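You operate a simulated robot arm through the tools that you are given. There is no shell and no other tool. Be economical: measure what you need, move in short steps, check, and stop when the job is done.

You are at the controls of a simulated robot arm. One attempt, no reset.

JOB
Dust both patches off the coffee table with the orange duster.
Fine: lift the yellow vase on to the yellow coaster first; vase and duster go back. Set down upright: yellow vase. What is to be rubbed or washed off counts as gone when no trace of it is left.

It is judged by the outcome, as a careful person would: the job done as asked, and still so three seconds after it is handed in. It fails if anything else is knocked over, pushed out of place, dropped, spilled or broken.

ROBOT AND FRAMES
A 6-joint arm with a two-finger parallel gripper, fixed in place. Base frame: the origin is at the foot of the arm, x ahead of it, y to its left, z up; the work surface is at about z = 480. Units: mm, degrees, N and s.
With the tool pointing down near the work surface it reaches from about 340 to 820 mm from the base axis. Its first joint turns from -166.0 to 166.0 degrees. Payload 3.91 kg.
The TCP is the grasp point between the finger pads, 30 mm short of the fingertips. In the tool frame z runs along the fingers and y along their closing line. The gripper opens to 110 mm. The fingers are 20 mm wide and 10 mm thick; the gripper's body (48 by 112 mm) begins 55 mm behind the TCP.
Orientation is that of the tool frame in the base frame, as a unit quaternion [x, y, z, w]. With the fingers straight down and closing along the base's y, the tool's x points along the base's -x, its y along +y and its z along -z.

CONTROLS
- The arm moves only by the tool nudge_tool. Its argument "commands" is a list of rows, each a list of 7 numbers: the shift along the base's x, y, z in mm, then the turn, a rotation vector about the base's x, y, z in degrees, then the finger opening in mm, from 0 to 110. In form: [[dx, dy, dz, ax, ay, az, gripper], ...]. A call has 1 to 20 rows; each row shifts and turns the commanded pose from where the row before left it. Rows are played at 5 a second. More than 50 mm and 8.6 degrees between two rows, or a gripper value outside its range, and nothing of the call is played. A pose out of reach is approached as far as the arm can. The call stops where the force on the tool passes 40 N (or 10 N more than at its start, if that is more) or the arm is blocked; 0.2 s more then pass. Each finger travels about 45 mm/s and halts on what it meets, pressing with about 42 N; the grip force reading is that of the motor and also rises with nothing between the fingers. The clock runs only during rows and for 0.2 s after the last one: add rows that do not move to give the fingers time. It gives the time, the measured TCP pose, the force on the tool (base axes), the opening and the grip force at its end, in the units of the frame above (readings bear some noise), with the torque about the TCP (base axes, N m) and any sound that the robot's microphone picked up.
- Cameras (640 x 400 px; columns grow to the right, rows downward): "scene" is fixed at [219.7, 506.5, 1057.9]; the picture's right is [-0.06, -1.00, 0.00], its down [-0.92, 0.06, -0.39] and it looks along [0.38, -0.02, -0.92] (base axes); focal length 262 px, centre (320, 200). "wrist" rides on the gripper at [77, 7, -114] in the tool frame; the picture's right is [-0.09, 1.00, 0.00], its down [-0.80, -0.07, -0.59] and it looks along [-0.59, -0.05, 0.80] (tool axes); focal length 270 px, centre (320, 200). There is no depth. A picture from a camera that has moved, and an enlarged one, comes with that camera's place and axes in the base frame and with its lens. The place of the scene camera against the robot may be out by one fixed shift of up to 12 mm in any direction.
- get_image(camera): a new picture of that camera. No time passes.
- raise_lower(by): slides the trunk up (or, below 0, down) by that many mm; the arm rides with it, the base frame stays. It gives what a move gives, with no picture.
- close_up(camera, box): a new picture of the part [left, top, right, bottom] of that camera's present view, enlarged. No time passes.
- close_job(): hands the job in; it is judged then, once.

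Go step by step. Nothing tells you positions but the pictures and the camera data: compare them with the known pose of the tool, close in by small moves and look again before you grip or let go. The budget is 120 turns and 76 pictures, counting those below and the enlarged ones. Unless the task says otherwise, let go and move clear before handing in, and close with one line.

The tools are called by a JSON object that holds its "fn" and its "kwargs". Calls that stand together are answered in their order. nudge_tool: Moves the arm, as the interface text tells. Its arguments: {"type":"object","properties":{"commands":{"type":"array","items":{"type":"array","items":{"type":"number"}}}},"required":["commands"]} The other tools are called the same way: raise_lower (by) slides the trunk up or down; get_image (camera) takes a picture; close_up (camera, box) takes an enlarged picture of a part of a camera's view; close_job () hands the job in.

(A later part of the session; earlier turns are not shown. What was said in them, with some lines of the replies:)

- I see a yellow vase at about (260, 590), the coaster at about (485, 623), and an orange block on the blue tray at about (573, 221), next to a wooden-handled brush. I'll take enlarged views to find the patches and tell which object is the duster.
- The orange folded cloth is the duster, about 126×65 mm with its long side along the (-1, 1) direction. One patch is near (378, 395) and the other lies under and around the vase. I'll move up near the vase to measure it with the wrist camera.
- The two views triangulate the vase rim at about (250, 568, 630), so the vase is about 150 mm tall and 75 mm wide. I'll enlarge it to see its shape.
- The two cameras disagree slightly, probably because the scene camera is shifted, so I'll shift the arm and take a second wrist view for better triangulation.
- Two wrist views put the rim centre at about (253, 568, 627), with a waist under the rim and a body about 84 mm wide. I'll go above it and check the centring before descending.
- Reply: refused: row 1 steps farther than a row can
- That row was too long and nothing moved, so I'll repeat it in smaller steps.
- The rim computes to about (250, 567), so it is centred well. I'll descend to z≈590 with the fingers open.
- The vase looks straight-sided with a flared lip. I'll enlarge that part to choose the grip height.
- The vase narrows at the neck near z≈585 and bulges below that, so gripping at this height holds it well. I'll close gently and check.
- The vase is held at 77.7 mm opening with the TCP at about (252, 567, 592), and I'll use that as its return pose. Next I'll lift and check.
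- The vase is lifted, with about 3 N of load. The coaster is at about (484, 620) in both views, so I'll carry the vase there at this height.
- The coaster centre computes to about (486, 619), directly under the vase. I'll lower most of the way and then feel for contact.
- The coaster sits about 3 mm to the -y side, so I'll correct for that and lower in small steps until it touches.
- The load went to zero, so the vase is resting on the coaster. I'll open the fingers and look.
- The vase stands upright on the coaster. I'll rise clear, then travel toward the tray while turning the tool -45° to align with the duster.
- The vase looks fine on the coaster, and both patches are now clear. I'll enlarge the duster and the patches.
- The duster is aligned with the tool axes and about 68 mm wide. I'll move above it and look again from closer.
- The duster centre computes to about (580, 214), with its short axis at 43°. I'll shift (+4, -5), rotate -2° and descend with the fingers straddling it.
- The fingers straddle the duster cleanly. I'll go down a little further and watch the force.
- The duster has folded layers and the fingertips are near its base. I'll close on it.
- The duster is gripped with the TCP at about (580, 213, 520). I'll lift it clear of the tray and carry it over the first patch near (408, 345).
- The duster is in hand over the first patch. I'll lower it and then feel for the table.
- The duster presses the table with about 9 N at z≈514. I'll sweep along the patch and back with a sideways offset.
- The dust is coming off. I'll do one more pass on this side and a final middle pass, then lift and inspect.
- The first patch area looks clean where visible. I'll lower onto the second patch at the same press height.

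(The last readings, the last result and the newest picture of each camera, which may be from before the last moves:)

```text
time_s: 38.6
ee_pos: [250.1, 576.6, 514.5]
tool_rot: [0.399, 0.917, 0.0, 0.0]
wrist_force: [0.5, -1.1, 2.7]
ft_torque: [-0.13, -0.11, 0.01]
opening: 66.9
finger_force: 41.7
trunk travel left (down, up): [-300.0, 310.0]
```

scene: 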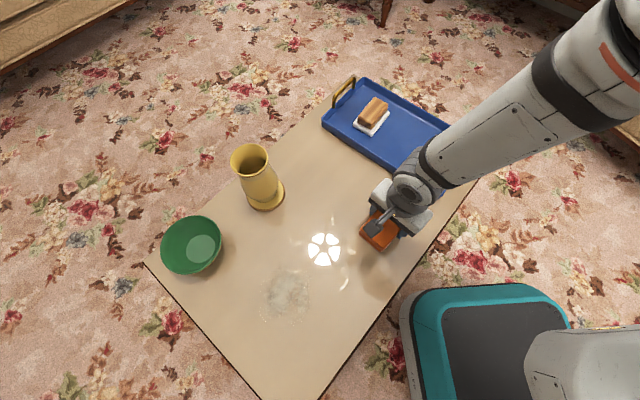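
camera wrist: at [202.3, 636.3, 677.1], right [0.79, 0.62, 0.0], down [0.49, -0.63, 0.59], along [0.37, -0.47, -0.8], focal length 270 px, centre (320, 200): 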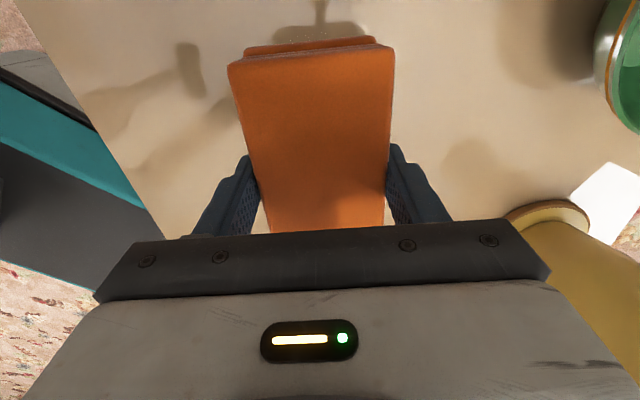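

Contact is light, so I'll press 1.5 mm more and sweep in lanes.

{"fn": "nudge_tool", "kwargs": {"commands": [[0, 0, -1.5, 0, 0, 0, 45], [-13.6, 14.6, 0, 0, 0, 0, 45], [-13.6, 14.6, 0, 0, 0, 0, 45], [13.6, -14.6, 0, 0, 0, 0, 45], [13.6, -14.6, 0, 0, 0, 0, 45], [13.6, -14.6, 0, 0, 0, 0, 45], [13.6, -14.6, 0, 0, 0, 0, 45], [-18, -17, 0, 0, 0, 0, 45], [-18, -17, 0, 0, 0, 0, 45], [-13.6, 14.6, 0, 0, 0, 0, 45], [-13.6, 14.6, 0, 0, 0, 0, 45], [-13.6, 14.6, 0, 0, 0, 0, 45], [-13.6, 14.6, 0, 0, 0, 0, 45], [18, 17, 0, 0, 0, 0, 45], [18, 17, 0, 0, 0, 0, 45]]}}

{"fn": "nudge_tool", "kwargs": {"commands": [[18, 17, 0, 0, 0, 0, 45], [18, 17, 0, 0, 0, 0, 45], [13.6, -14.6, 0, 0, 0, 0, 45], [13.6, -14.6, 0, 0, 0, 0, 45], [13.6, -14.6, 0, 0, 0, 0, 45], [13.6, -14.6, 0, 0, 0, 0, 45], [-18, -17, 0, 0, 0, 0, 45], [-13.6, 14.6, 0, 0, 0, 0, 45], [-13.6, 14.6, 0, 0, 0, 0, 45], [-13.6, 14.6, 0, 0, 0, 0, 45], [-13.6, 14.6, 0, 0, 0, 0, 45], [-18, -17, 0, 0, 0, 0, 45], [-18, -17, 0, 0, 0, 0, 45], [13.6, -14.6, 0, 0, 0, 0, 45], [13.6, -14.6, 0, 0, 0, 0, 45], [13.6, -14.6, 0, 0, 0, 0, 45], [13.6, -14.6, 0, 0, 0, 0, 45]]}}

```text
time_s: 40.8
ee_pos: [230.3, 524.3, 514.0]
tool_rot: [0.399, 0.917, -0.001, 0.0]
wrist_force: [-5.4, -2.1, 20.8]
ft_torque: [0.13, 0.35, 0.28]
opening: 67.1
finger_force: 41.9
trunk travel left (down, up): [-300.0, 310.0]
stopped in row 11: the force on the tool passed its limit at 41 N (the readings are from after the stop); the commanded pose is now the measured one
```

```text
time_s: 44.6
ee_pos: [266.1, 447.5, 512.6]
tool_rot: [0.399, 0.917, -0.001, 0.0]
wrist_force: [-4.2, -5.9, 20.6]
ft_torque: [-0.18, -0.13, -0.05]
opening: 67.0
finger_force: 42.1
trunk travel left (down, up): [-300.0, 310.0]
stopped in row 17: the force on the tool passed its limit at 41 N (the readings are from after the stop); the commanded pose is now the measured one
```

The pressing force grew too high near the inner area and stopped the sweep, with nothing disturbed. I'll lift, move aside and inspect both patches.

{"fn": "nudge_tool", "kwargs": {"commands": [[0, 0, 20, 0, 0, 0, 45], [0, 0, 30, 0, 0, 0, 45], [34, -30, 10, 0, 0, 0, 45], [34, -30, 10, 0, 0, 0, 45], [34, -30, 10, 0, 0, 0, 45], [34, -30, 10, 0, 0, 0, 45], [34, -30, 10, 0, 0, 0, 45], [0, 0, 0, 0, 0, 0, 45]]}}

{"fn": "get_image", "kwargs": {"camera": "scene"}}

{"fn": "close_up", "kwargs": {"camera": "scene", "box": [210, 220, 370, 350]}}

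{"fn": "close_up", "kwargs": {"camera": "scene", "box": [300, 180, 440, 290]}}

```text
time_s: 46.4
ee_pos: [437.4, 297.6, 611.4]
tool_rot: [0.399, 0.917, -0.001, 0.0]
wrist_force: [-0.2, -1.0, 0.0]
ft_torque: [-0.01, 0.0, 0.01]
opening: 67.2
finger_force: 41.5
trunk travel left (down, up): [-300.0, 310.0]
```

```text
35 pictures are left
```

scene: 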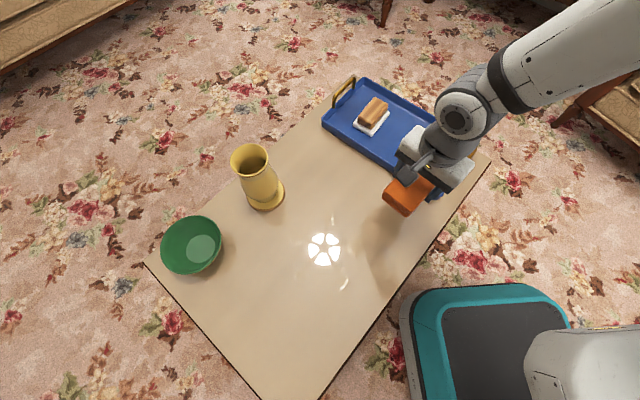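

```text
3.08 times, centred on (290, 285) of scene
camera zoom: at [219.7, 506.5, 1057.9], right [-0.06, -1.0, 0.0], down [-0.92, 0.06, -0.39], along [0.38, -0.02, -0.92], focal length 804 px, centre (412, -62)
```

zoom: 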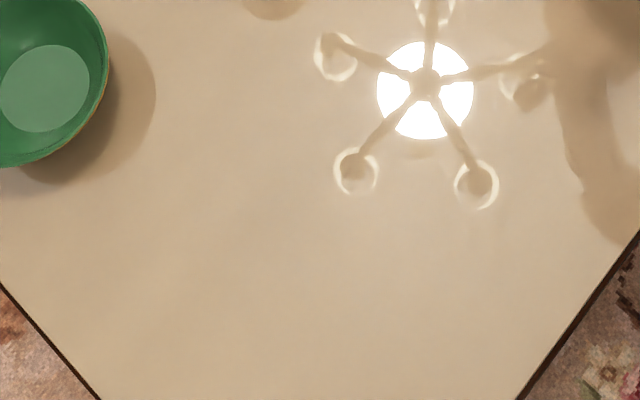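

```text
3.64 times, centred on (370, 235) of scene
camera zoom: at [219.7, 506.5, 1057.9], right [-0.06, -1.0, 0.0], down [-0.92, 0.06, -0.39], along [0.38, -0.02, -0.92], focal length 951 px, centre (138, 73)
```

zoom: 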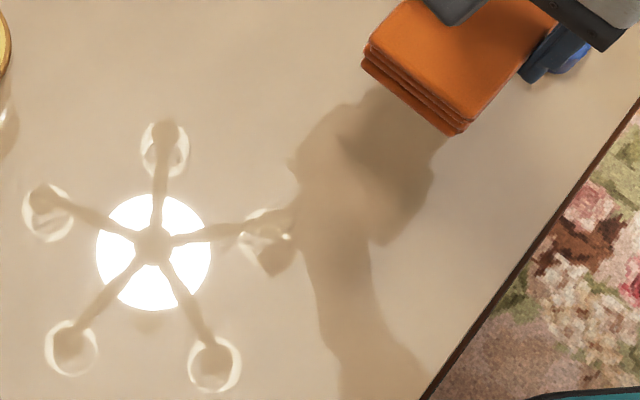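

Both patches look gone. I'll carry the duster back above its original spot in the tray at (580, 213).

{"fn": "nudge_tool", "kwargs": {"commands": [[35.6, -21.1, 4, 0, 0, 0, 45], [35.6, -21.1, 4, 0, 0, 0, 45], [35.6, -21.1, 0, 0, 0, 0, 45], [35.6, -21.1, 0, 0, 0, 0, 45], [0, 0, 0, 0, 0, 0, 45], [0, 0, 0, 0, 0, 0, 45]]}}

{"fn": "get_image", "kwargs": {"camera": "wrist"}}

```text
time_s: 47.8
ee_pos: [579.1, 213.3, 620.9]
tool_rot: [0.399, 0.917, -0.001, 0.0]
wrist_force: [-0.1, 0.3, -0.5]
ft_torque: [0.0, -0.04, -0.02]
opening: 67.2
finger_force: 42.2
trunk travel left (down, up): [-300.0, 310.0]
```

```text
32 pictures are left
camera wrist: at [534.1, 275.4, 733.4], right [0.79, 0.61, 0.0], down [0.49, -0.63, 0.6], along [0.36, -0.47, -0.8], focal length 270 px, centre (320, 200)
```

wrist: 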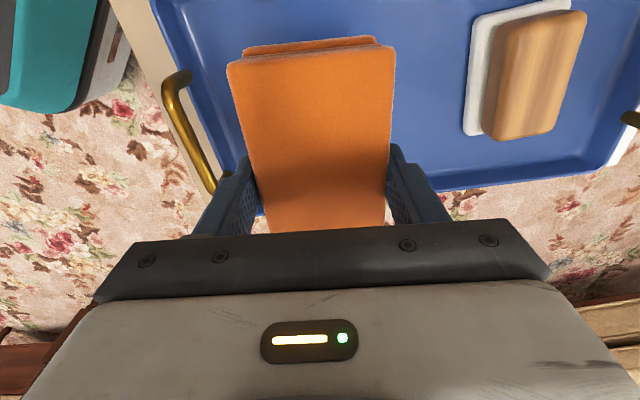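

The pose matches the pick-up pose within about 1 mm. I'll lower the duster to just above the tray floor.

{"fn": "nudge_tool", "kwargs": {"commands": [[-1, -1, -25, 0, 0, 0, 45], [0, 0, -25, 0, 0, 0, 45], [0, 0, -22, 0, 0, 0, 45], [0, 0, -16, 0, 0, 0, 45], [0, 0, -8, 0, 0, 0, 45], [0, 0, -2, 0, 0, 0, 45], [0, 0, 0, 0, 0, 0, 45]]}}

{"fn": "nudge_tool", "kwargs": {"commands": [[0, 0, -2, 0, 0, 0, 45], [0, 0, 0, 0, 0, 0, 45]]}}

```text
time_s: 49.4
ee_pos: [579.2, 212.6, 522.1]
tool_rot: [0.399, 0.917, -0.001, 0.001]
wrist_force: [-1.3, -0.6, -0.5]
ft_torque: [0.01, -0.06, 0.02]
opening: 67.2
finger_force: 42.3
trunk travel left (down, up): [-300.0, 310.0]
```

```text
time_s: 50.0
ee_pos: [578.7, 213.1, 519.5]
tool_rot: [0.399, 0.917, -0.001, 0.0]
wrist_force: [-0.5, -0.2, 0.1]
ft_torque: [0.0, 0.05, -0.01]
opening: 67.0
finger_force: 42.5
trunk travel left (down, up): [-300.0, 310.0]
```

{"fn": "nudge_tool", "kwargs": {"commands": [[0, 0, -1, 0, 0, 0, 45], [0, 0, 0, 0, 0, 0, 45]]}}

{"fn": "close_up", "kwargs": {"camera": "scene", "box": [350, 60, 510, 200]}}

```text
time_s: 50.6
ee_pos: [577.7, 213.3, 519.5]
tool_rot: [0.4, 0.917, -0.001, 0.001]
wrist_force: [0.0, 1.1, 0.0]
ft_torque: [-0.01, -0.03, 0.0]
opening: 67.1
finger_force: 41.5
trunk travel left (down, up): [-300.0, 310.0]
```

```text
2.86 times, centred on (430, 130) of scene
camera zoom: at [219.7, 506.5, 1057.9], right [-0.06, -1.0, 0.0], down [-0.92, 0.06, -0.39], along [0.38, -0.02, -0.92], focal length 747 px, centre (6, 400)
```

zoom: 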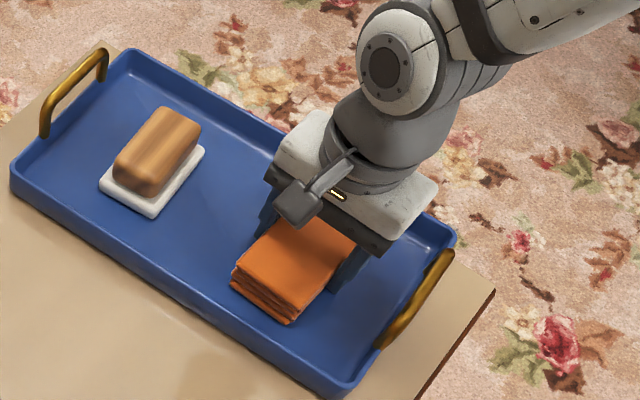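

It's practically on the floor at the same place in the picture. One more millimetre to confirm contact.

{"fn": "nudge_tool", "kwargs": {"commands": [[0, 0, -1, 0, 0, 0, 45], [0, 0, 0, 0, 0, 0, 45]]}}

```text
time_s: 51.2
ee_pos: [578.7, 213.6, 518.5]
tool_rot: [0.4, 0.917, -0.001, 0.001]
wrist_force: [-0.7, -1.7, 4.6]
ft_torque: [0.12, -0.05, -0.01]
opening: 67.2
finger_force: 42.4
trunk travel left (down, up): [-300.0, 310.0]
```

The duster is on the tray floor, so I'll release it and rise straight up.

{"fn": "nudge_tool", "kwargs": {"commands": [[0, 0, 0, 0, 0, 0, 72], [0, 0, 0, 0, 0, 0, 80], [0, 0, 0, 0, 0, 0, 90], [0, 0, 0, 0, 0, 0, 90], [0, 0, 20, 0, 0, 0, 90], [0, 0, 30, 0, 0, 0, 90], [0, 0, 40, 0, 0, 0, 90], [0, 0, 40, 0, 0, 0, 90], [0, 0, 0, 0, 0, 0, 90]]}}

{"fn": "get_image", "kwargs": {"camera": "wrist"}}

{"fn": "close_up", "kwargs": {"camera": "scene", "box": [350, 60, 510, 200]}}

```text
time_s: 53.2
ee_pos: [578.3, 214.6, 648.3]
tool_rot: [0.4, 0.917, -0.001, 0.0]
wrist_force: [0.8, 0.3, -0.1]
ft_torque: [-0.01, 0.0, 0.02]
opening: 90.1
finger_force: 0.0
trunk travel left (down, up): [-300.0, 310.0]
```

```text
30 pictures are left
camera wrist: at [531.8, 275.5, 761.4], right [0.79, 0.61, 0.0], down [0.49, -0.63, 0.6], along [0.36, -0.47, -0.8], focal length 270 px, centre (320, 200)
```

wrist: 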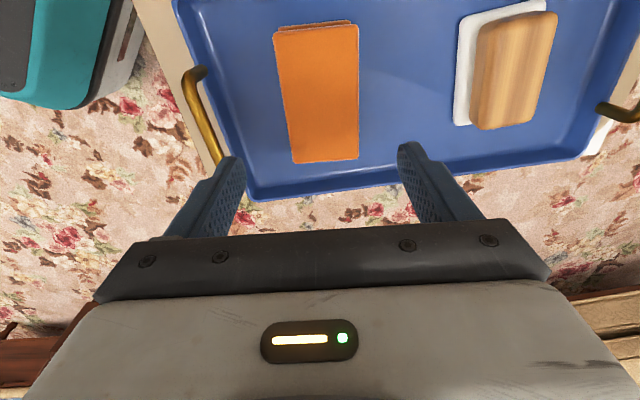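

```text
2.86 times, centred on (430, 130) of scene
camera zoom: at [219.7, 506.5, 1057.9], right [-0.06, -1.0, 0.0], down [-0.92, 0.06, -0.39], along [0.38, -0.02, -0.92], focal length 747 px, centre (6, 400)
```

zoom: 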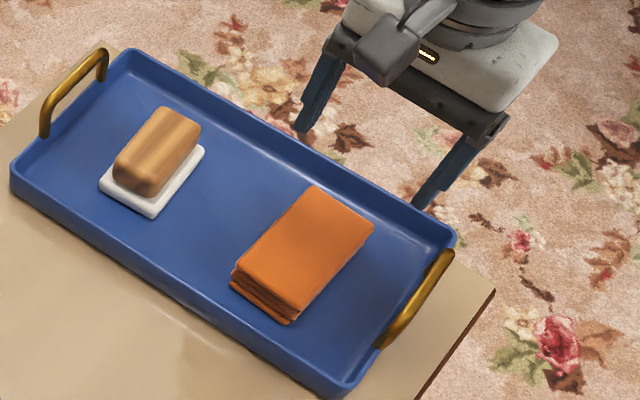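

The duster is back exactly where it was. I'll move over the table, turning the tool back, to inspect the wiped areas away from the lamp glare.

{"fn": "nudge_tool", "kwargs": {"commands": [[-32.8, 23.6, 9.2, 0, 0, 4.7, 110], [-32.8, 23.6, 9.2, 0, 0, 4.7, 110], [-32.8, 23.6, 9.2, 0, 0, 4.7, 110], [-32.8, 23.6, 9.2, 0, 0, 4.7, 110], [-32.8, 23.6, 9.2, 0, 0, 4.7, 110], [-32.8, 23.6, 9.2, 0, 0, 4.7, 110], [-32.8, 23.6, 9.2, 0, 0, 4.7, 110], [-32.8, 23.6, 9.2, 0, 0, 4.7, 110], [-32.8, 23.6, 9.2, 0, 0, 4.7, 110], [-32.8, 23.6, 9.2, 0, 0, 4.7, 110], [0, 0, 0, 0, 0, 0, 110]]}}

{"fn": "get_image", "kwargs": {"camera": "wrist"}}

{"fn": "close_up", "kwargs": {"camera": "wrist", "box": [200, 0, 500, 230]}}

```text
time_s: 55.6
ee_pos: [250.6, 449.8, 740.8]
tool_rot: [0.0, 1.0, -0.002, 0.0]
wrist_force: [-1.3, 0.5, -0.1]
ft_torque: [-0.02, 0.01, 0.03]
opening: 110.1
finger_force: 0.0
trunk travel left (down, up): [-300.0, 310.0]
```

```text
28 pictures are left
camera wrist: at [174.0, 456.3, 853.7], right [0.09, 1.0, 0.0], down [0.8, -0.07, 0.6], along [0.59, -0.05, -0.8], focal length 270 px, centre (320, 200)
```

wrist: 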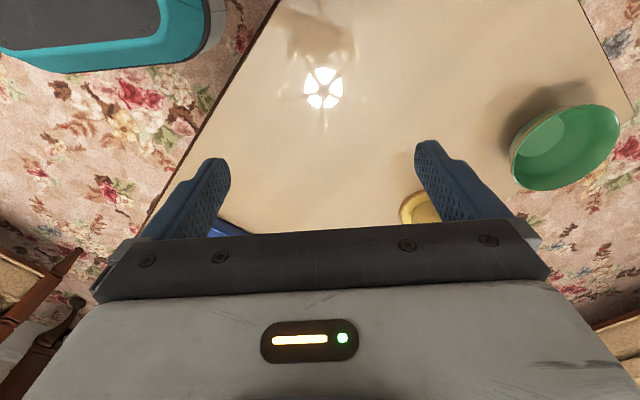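

```text
1.74 times, centred on (350, 115) of wrist
camera zoom: at [174.0, 456.3, 853.7], right [0.09, 1.0, 0.0], down [0.8, -0.07, 0.6], along [0.59, -0.05, -0.8], focal length 470 px, centre (268, 348)
```

zoom: 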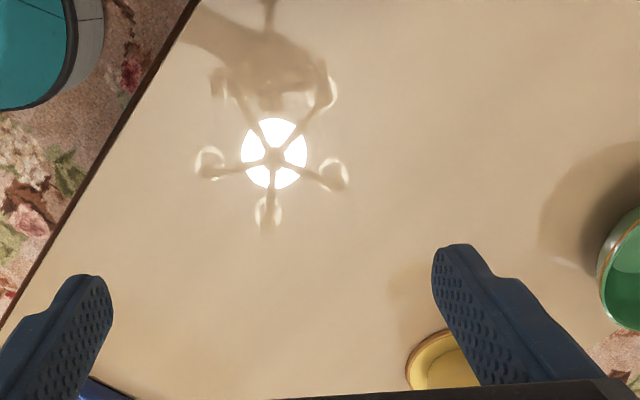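

Both areas are clean from this angle too. Next I'll return above the vase on the coaster.

{"fn": "nudge_tool", "kwargs": {"commands": [[33.6, 24.2, 0, 0, 0, 0, 110], [33.6, 24.2, 0, 0, 0, 0, 110], [33.6, 24.2, 0, 0, 0, 0, 110], [33.6, 24.2, 0, 0, 0, 0, 110], [33.6, 24.2, 0, 0, 0, 0, 110], [33.6, 24.2, 0, 0, 0, 0, 110], [33.6, 24, -10, 0, 0, 0, 110], [0, 0, -40, 0, 0, 0, 110], [0, 0, 0, 0, 0, 0, 110]]}}

{"fn": "get_image", "kwargs": {"camera": "wrist"}}

{"fn": "get_image", "kwargs": {"camera": "scene"}}

```text
time_s: 57.6
ee_pos: [485.9, 619.2, 688.6]
tool_rot: [0.001, 1.0, 0.0, 0.001]
wrist_force: [0.0, -0.6, -0.3]
ft_torque: [0.01, -0.01, 0.0]
opening: 109.9
finger_force: 0.1
trunk travel left (down, up): [-300.0, 310.0]
```

```text
26 pictures are left
camera wrist: at [408.9, 625.4, 802.0], right [0.09, 1.0, 0.0], down [0.8, -0.07, 0.6], along [0.59, -0.06, -0.8], focal length 270 px, centre (320, 200)
```

wrist: 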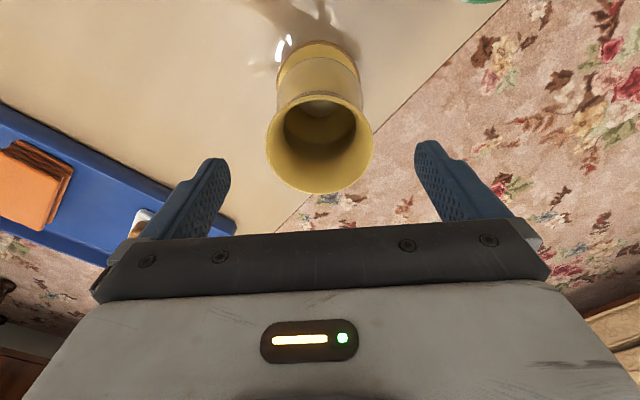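

```text
25 pictures are left
```

scene: 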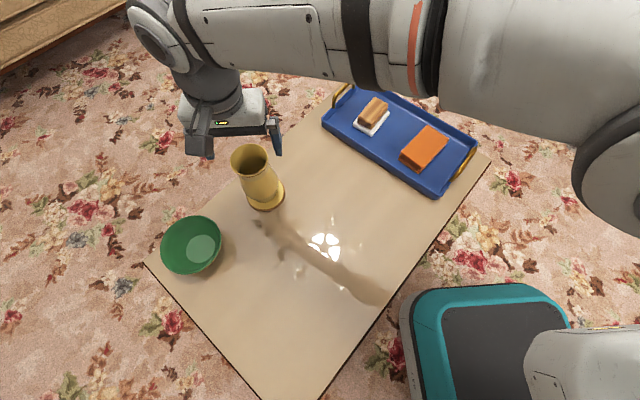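

The vase is centred between the fingers. I'll descend 87 mm to the release height and close.

{"fn": "nudge_tool", "kwargs": {"commands": [[0.6, -1.1, -20, 0, 0, 0, 110], [0, 0, -25, 0, 0, 0, 110], [0, 0, -22, 0, 0, 0, 110], [0, 0, -20, 0, 0, 0, 110], [0, 0, 0, 0, 0, 0, 110], [0, 0, 0, 0, 0, 0, 92], [0, 0, 0, 0, 0, 0, 82], [0, 0, 0, 0, 0, 0, 72], [0, 0, 0, 0, 0, 0, 60], [0, 0, 0, 0, 0, 0, 50], [0, 0, 0, 0, 0, 0, 50]]}}

{"fn": "get_image", "kwargs": {"camera": "wrist"}}

```text
time_s: 60.0
ee_pos: [486.2, 618.4, 603.7]
tool_rot: [0.0, 1.0, -0.001, 0.001]
wrist_force: [-0.7, -0.6, 0.7]
ft_torque: [0.01, -0.04, -0.02]
opening: 77.4
finger_force: 41.8
trunk travel left (down, up): [-300.0, 310.0]
```

```text
24 pictures are left
camera wrist: at [409.9, 624.9, 716.2], right [0.09, 1.0, 0.0], down [0.8, -0.07, 0.6], along [0.59, -0.05, -0.8], focal length 270 px, centre (320, 200)
```

wrist: 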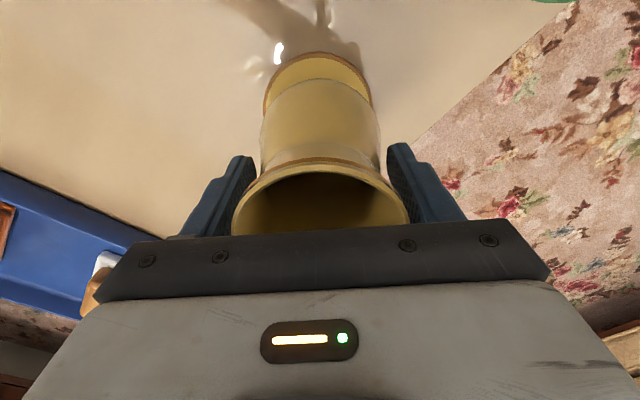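

It's gripped again. I'll lift 60 mm and carry it back by (-234, -50.7).

{"fn": "nudge_tool", "kwargs": {"commands": [[0, 0, 10, 0, 0, 0, 50], [0, 0, 25, 0, 0, 0, 50], [0, 0, 25, 0, 0, 0, 50], [-33.4, -7.2, 0, 0, 0, 0, 50], [-33.4, -7.2, 0, 0, 0, 0, 50], [-33.4, -7.2, 0, 0, 0, 0, 50], [-33.4, -7.2, 0, 0, 0, 0, 50], [-33.4, -7.3, 0, 0, 0, 0, 50], [-33.5, -7.3, 0, 0, 0, 0, 50], [-33.5, -7.3, 0, 0, 0, 0, 50], [0, 0, 0, 0, 0, 0, 50], [0, 0, 0, 0, 0, 0, 50]]}}

{"fn": "get_image", "kwargs": {"camera": "wrist"}}

{"fn": "get_image", "kwargs": {"camera": "scene"}}

```text
time_s: 62.6
ee_pos: [250.5, 567.7, 662.5]
tool_rot: [0.001, 1.0, -0.001, 0.001]
wrist_force: [-0.9, 0.3, -3.4]
ft_torque: [0.03, 0.0, -0.01]
opening: 77.5
finger_force: 41.8
trunk travel left (down, up): [-300.0, 310.0]
```

```text
23 pictures are left
camera wrist: at [175.4, 575.3, 775.5], right [0.09, 1.0, 0.0], down [0.8, -0.07, 0.6], along [0.59, -0.05, -0.8], focal length 270 px, centre (320, 200)
```

wrist: 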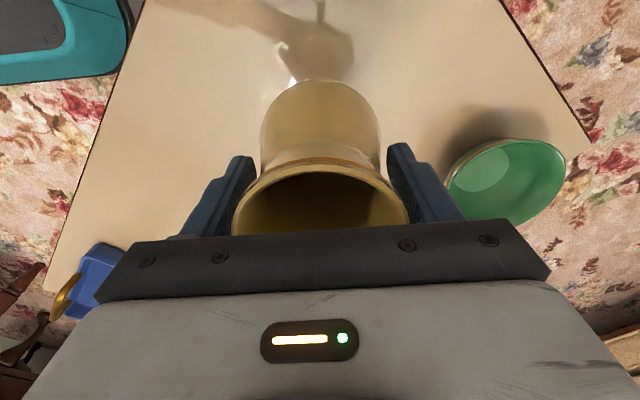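

```text
22 pictures are left
```

scene: 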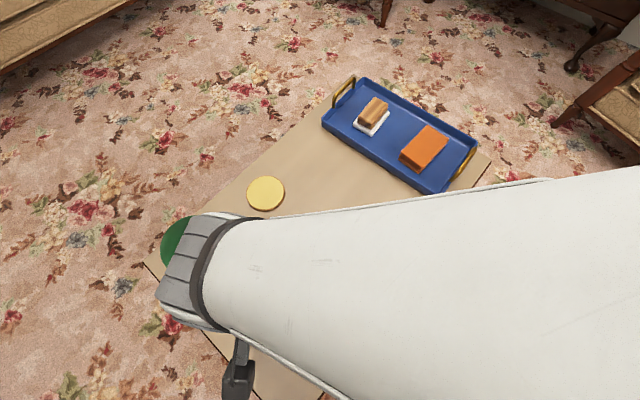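

The coaster didn't move and the vase is back over its spot. I'll lower it to just above the table and then feel for contact.

{"fn": "nudge_tool", "kwargs": {"commands": [[0.5, -1, -20, 0, 0, 0, 50], [0, 0, -20, 0, 0, 0, 50], [0, 0, -16, 0, 0, 0, 50], [0, 0, -8, 0, 0, 0, 50], [0, 0, -3, 0, 0, 0, 50], [0, 0, 0, 0, 0, 0, 50]]}}

{"fn": "nudge_tool", "kwargs": {"commands": [[0, 0, -2, 0, 0, 0, 50], [0, 0, 0, 0, 0, 0, 50]]}}

```text
time_s: 64.0
ee_pos: [253.8, 566.6, 596.3]
tool_rot: [0.001, 1.0, -0.001, 0.001]
wrist_force: [-1.0, 0.8, -3.0]
ft_torque: [-0.04, 0.01, 0.03]
opening: 77.2
finger_force: 42.2
trunk travel left (down, up): [-300.0, 310.0]
```

```text
time_s: 64.6
ee_pos: [251.9, 565.8, 593.7]
tool_rot: [0.001, 1.0, 0.0, 0.001]
wrist_force: [-0.9, -0.5, 0.1]
ft_torque: [0.0, 0.06, 0.03]
opening: 77.5
finger_force: 42.2
trunk travel left (down, up): [-300.0, 310.0]
```

The table carries the weight now. I'll open the fingers, rise and move clear.

{"fn": "nudge_tool", "kwargs": {"commands": [[0, 0, -0.5, 0, 0, 0, 50], [0, 0, 0, 0, 0, 0, 84], [0, 0, 0, 0, 0, 0, 95], [0, 0, 0, 0, 0, 0, 110], [0, 0, 0, 0, 0, 0, 110], [0, 0, 0, 0, 0, 0, 110], [0, 0, 25, 0, 0, 0, 110], [0, 0, 35, 0, 0, 0, 110], [0, 0, 40, 0, 0, 0, 110], [0, 0, 30, 0, 0, 0, 110], [0, 0, 0, 0, 0, 0, 110]]}}

{"fn": "nudge_tool", "kwargs": {"commands": [[34, -34, 8, 0, 0, 0, 110], [34, -34, 8, 0, 0, 0, 110], [34, -34, 8, 0, 0, 0, 110], [34, -34, 8, 0, 0, 0, 110], [34, -34, 8, 0, 0, 0, 110], [34, -34, 8, 0, 0, 0, 110], [0, 0, 0, 0, 0, 0, 110]]}}

{"fn": "get_image", "kwargs": {"camera": "scene"}}

{"fn": "close_up", "kwargs": {"camera": "scene", "box": [230, 190, 430, 330]}}

```text
time_s: 67.0
ee_pos: [252.6, 565.3, 725.1]
tool_rot: [0.001, 1.0, -0.001, 0.002]
wrist_force: [0.0, -0.2, 0.2]
ft_torque: [-0.01, -0.01, 0.0]
opening: 110.0
finger_force: 0.1
trunk travel left (down, up): [-300.0, 310.0]
```

```text
time_s: 68.6
ee_pos: [456.1, 361.9, 771.7]
tool_rot: [0.0, 1.0, -0.001, 0.001]
wrist_force: [-0.5, -0.5, 1.1]
ft_torque: [0.01, -0.02, 0.02]
opening: 110.0
finger_force: 0.1
trunk travel left (down, up): [-300.0, 310.0]
```

```text
21 pictures are left
```

scene: 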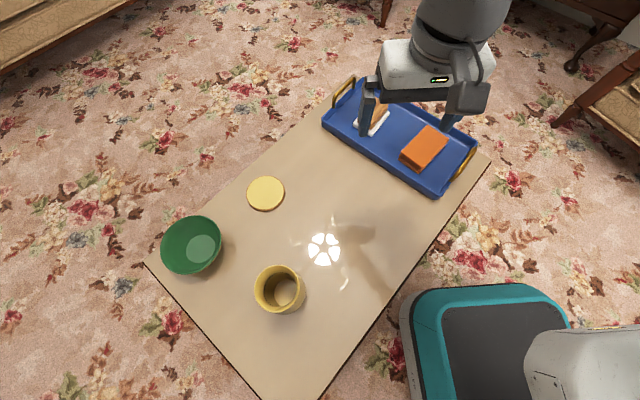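

```text
2.86 times, centred on (330, 260) of scene
camera zoom: at [219.7, 506.5, 1057.9], right [-0.06, -1.0, 0.0], down [-0.92, 0.06, -0.39], along [0.38, -0.02, -0.92], focal length 747 px, centre (291, 29)
```

zoom: 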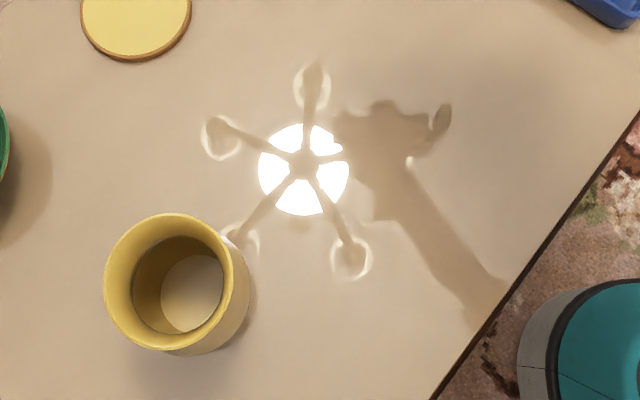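

The vase is upright in its original place, the duster is back on the tray, and the coaster, bowl and brush haven't moved. Both patches show no trace of dust, so I'm handing in.

{"fn": "close_job", "kwargs": {}}

```text
The job is handed in.
```

Both dust patches are wiped off the coffee table, and the yellow vase (upright) and the orange duster are back where they started.
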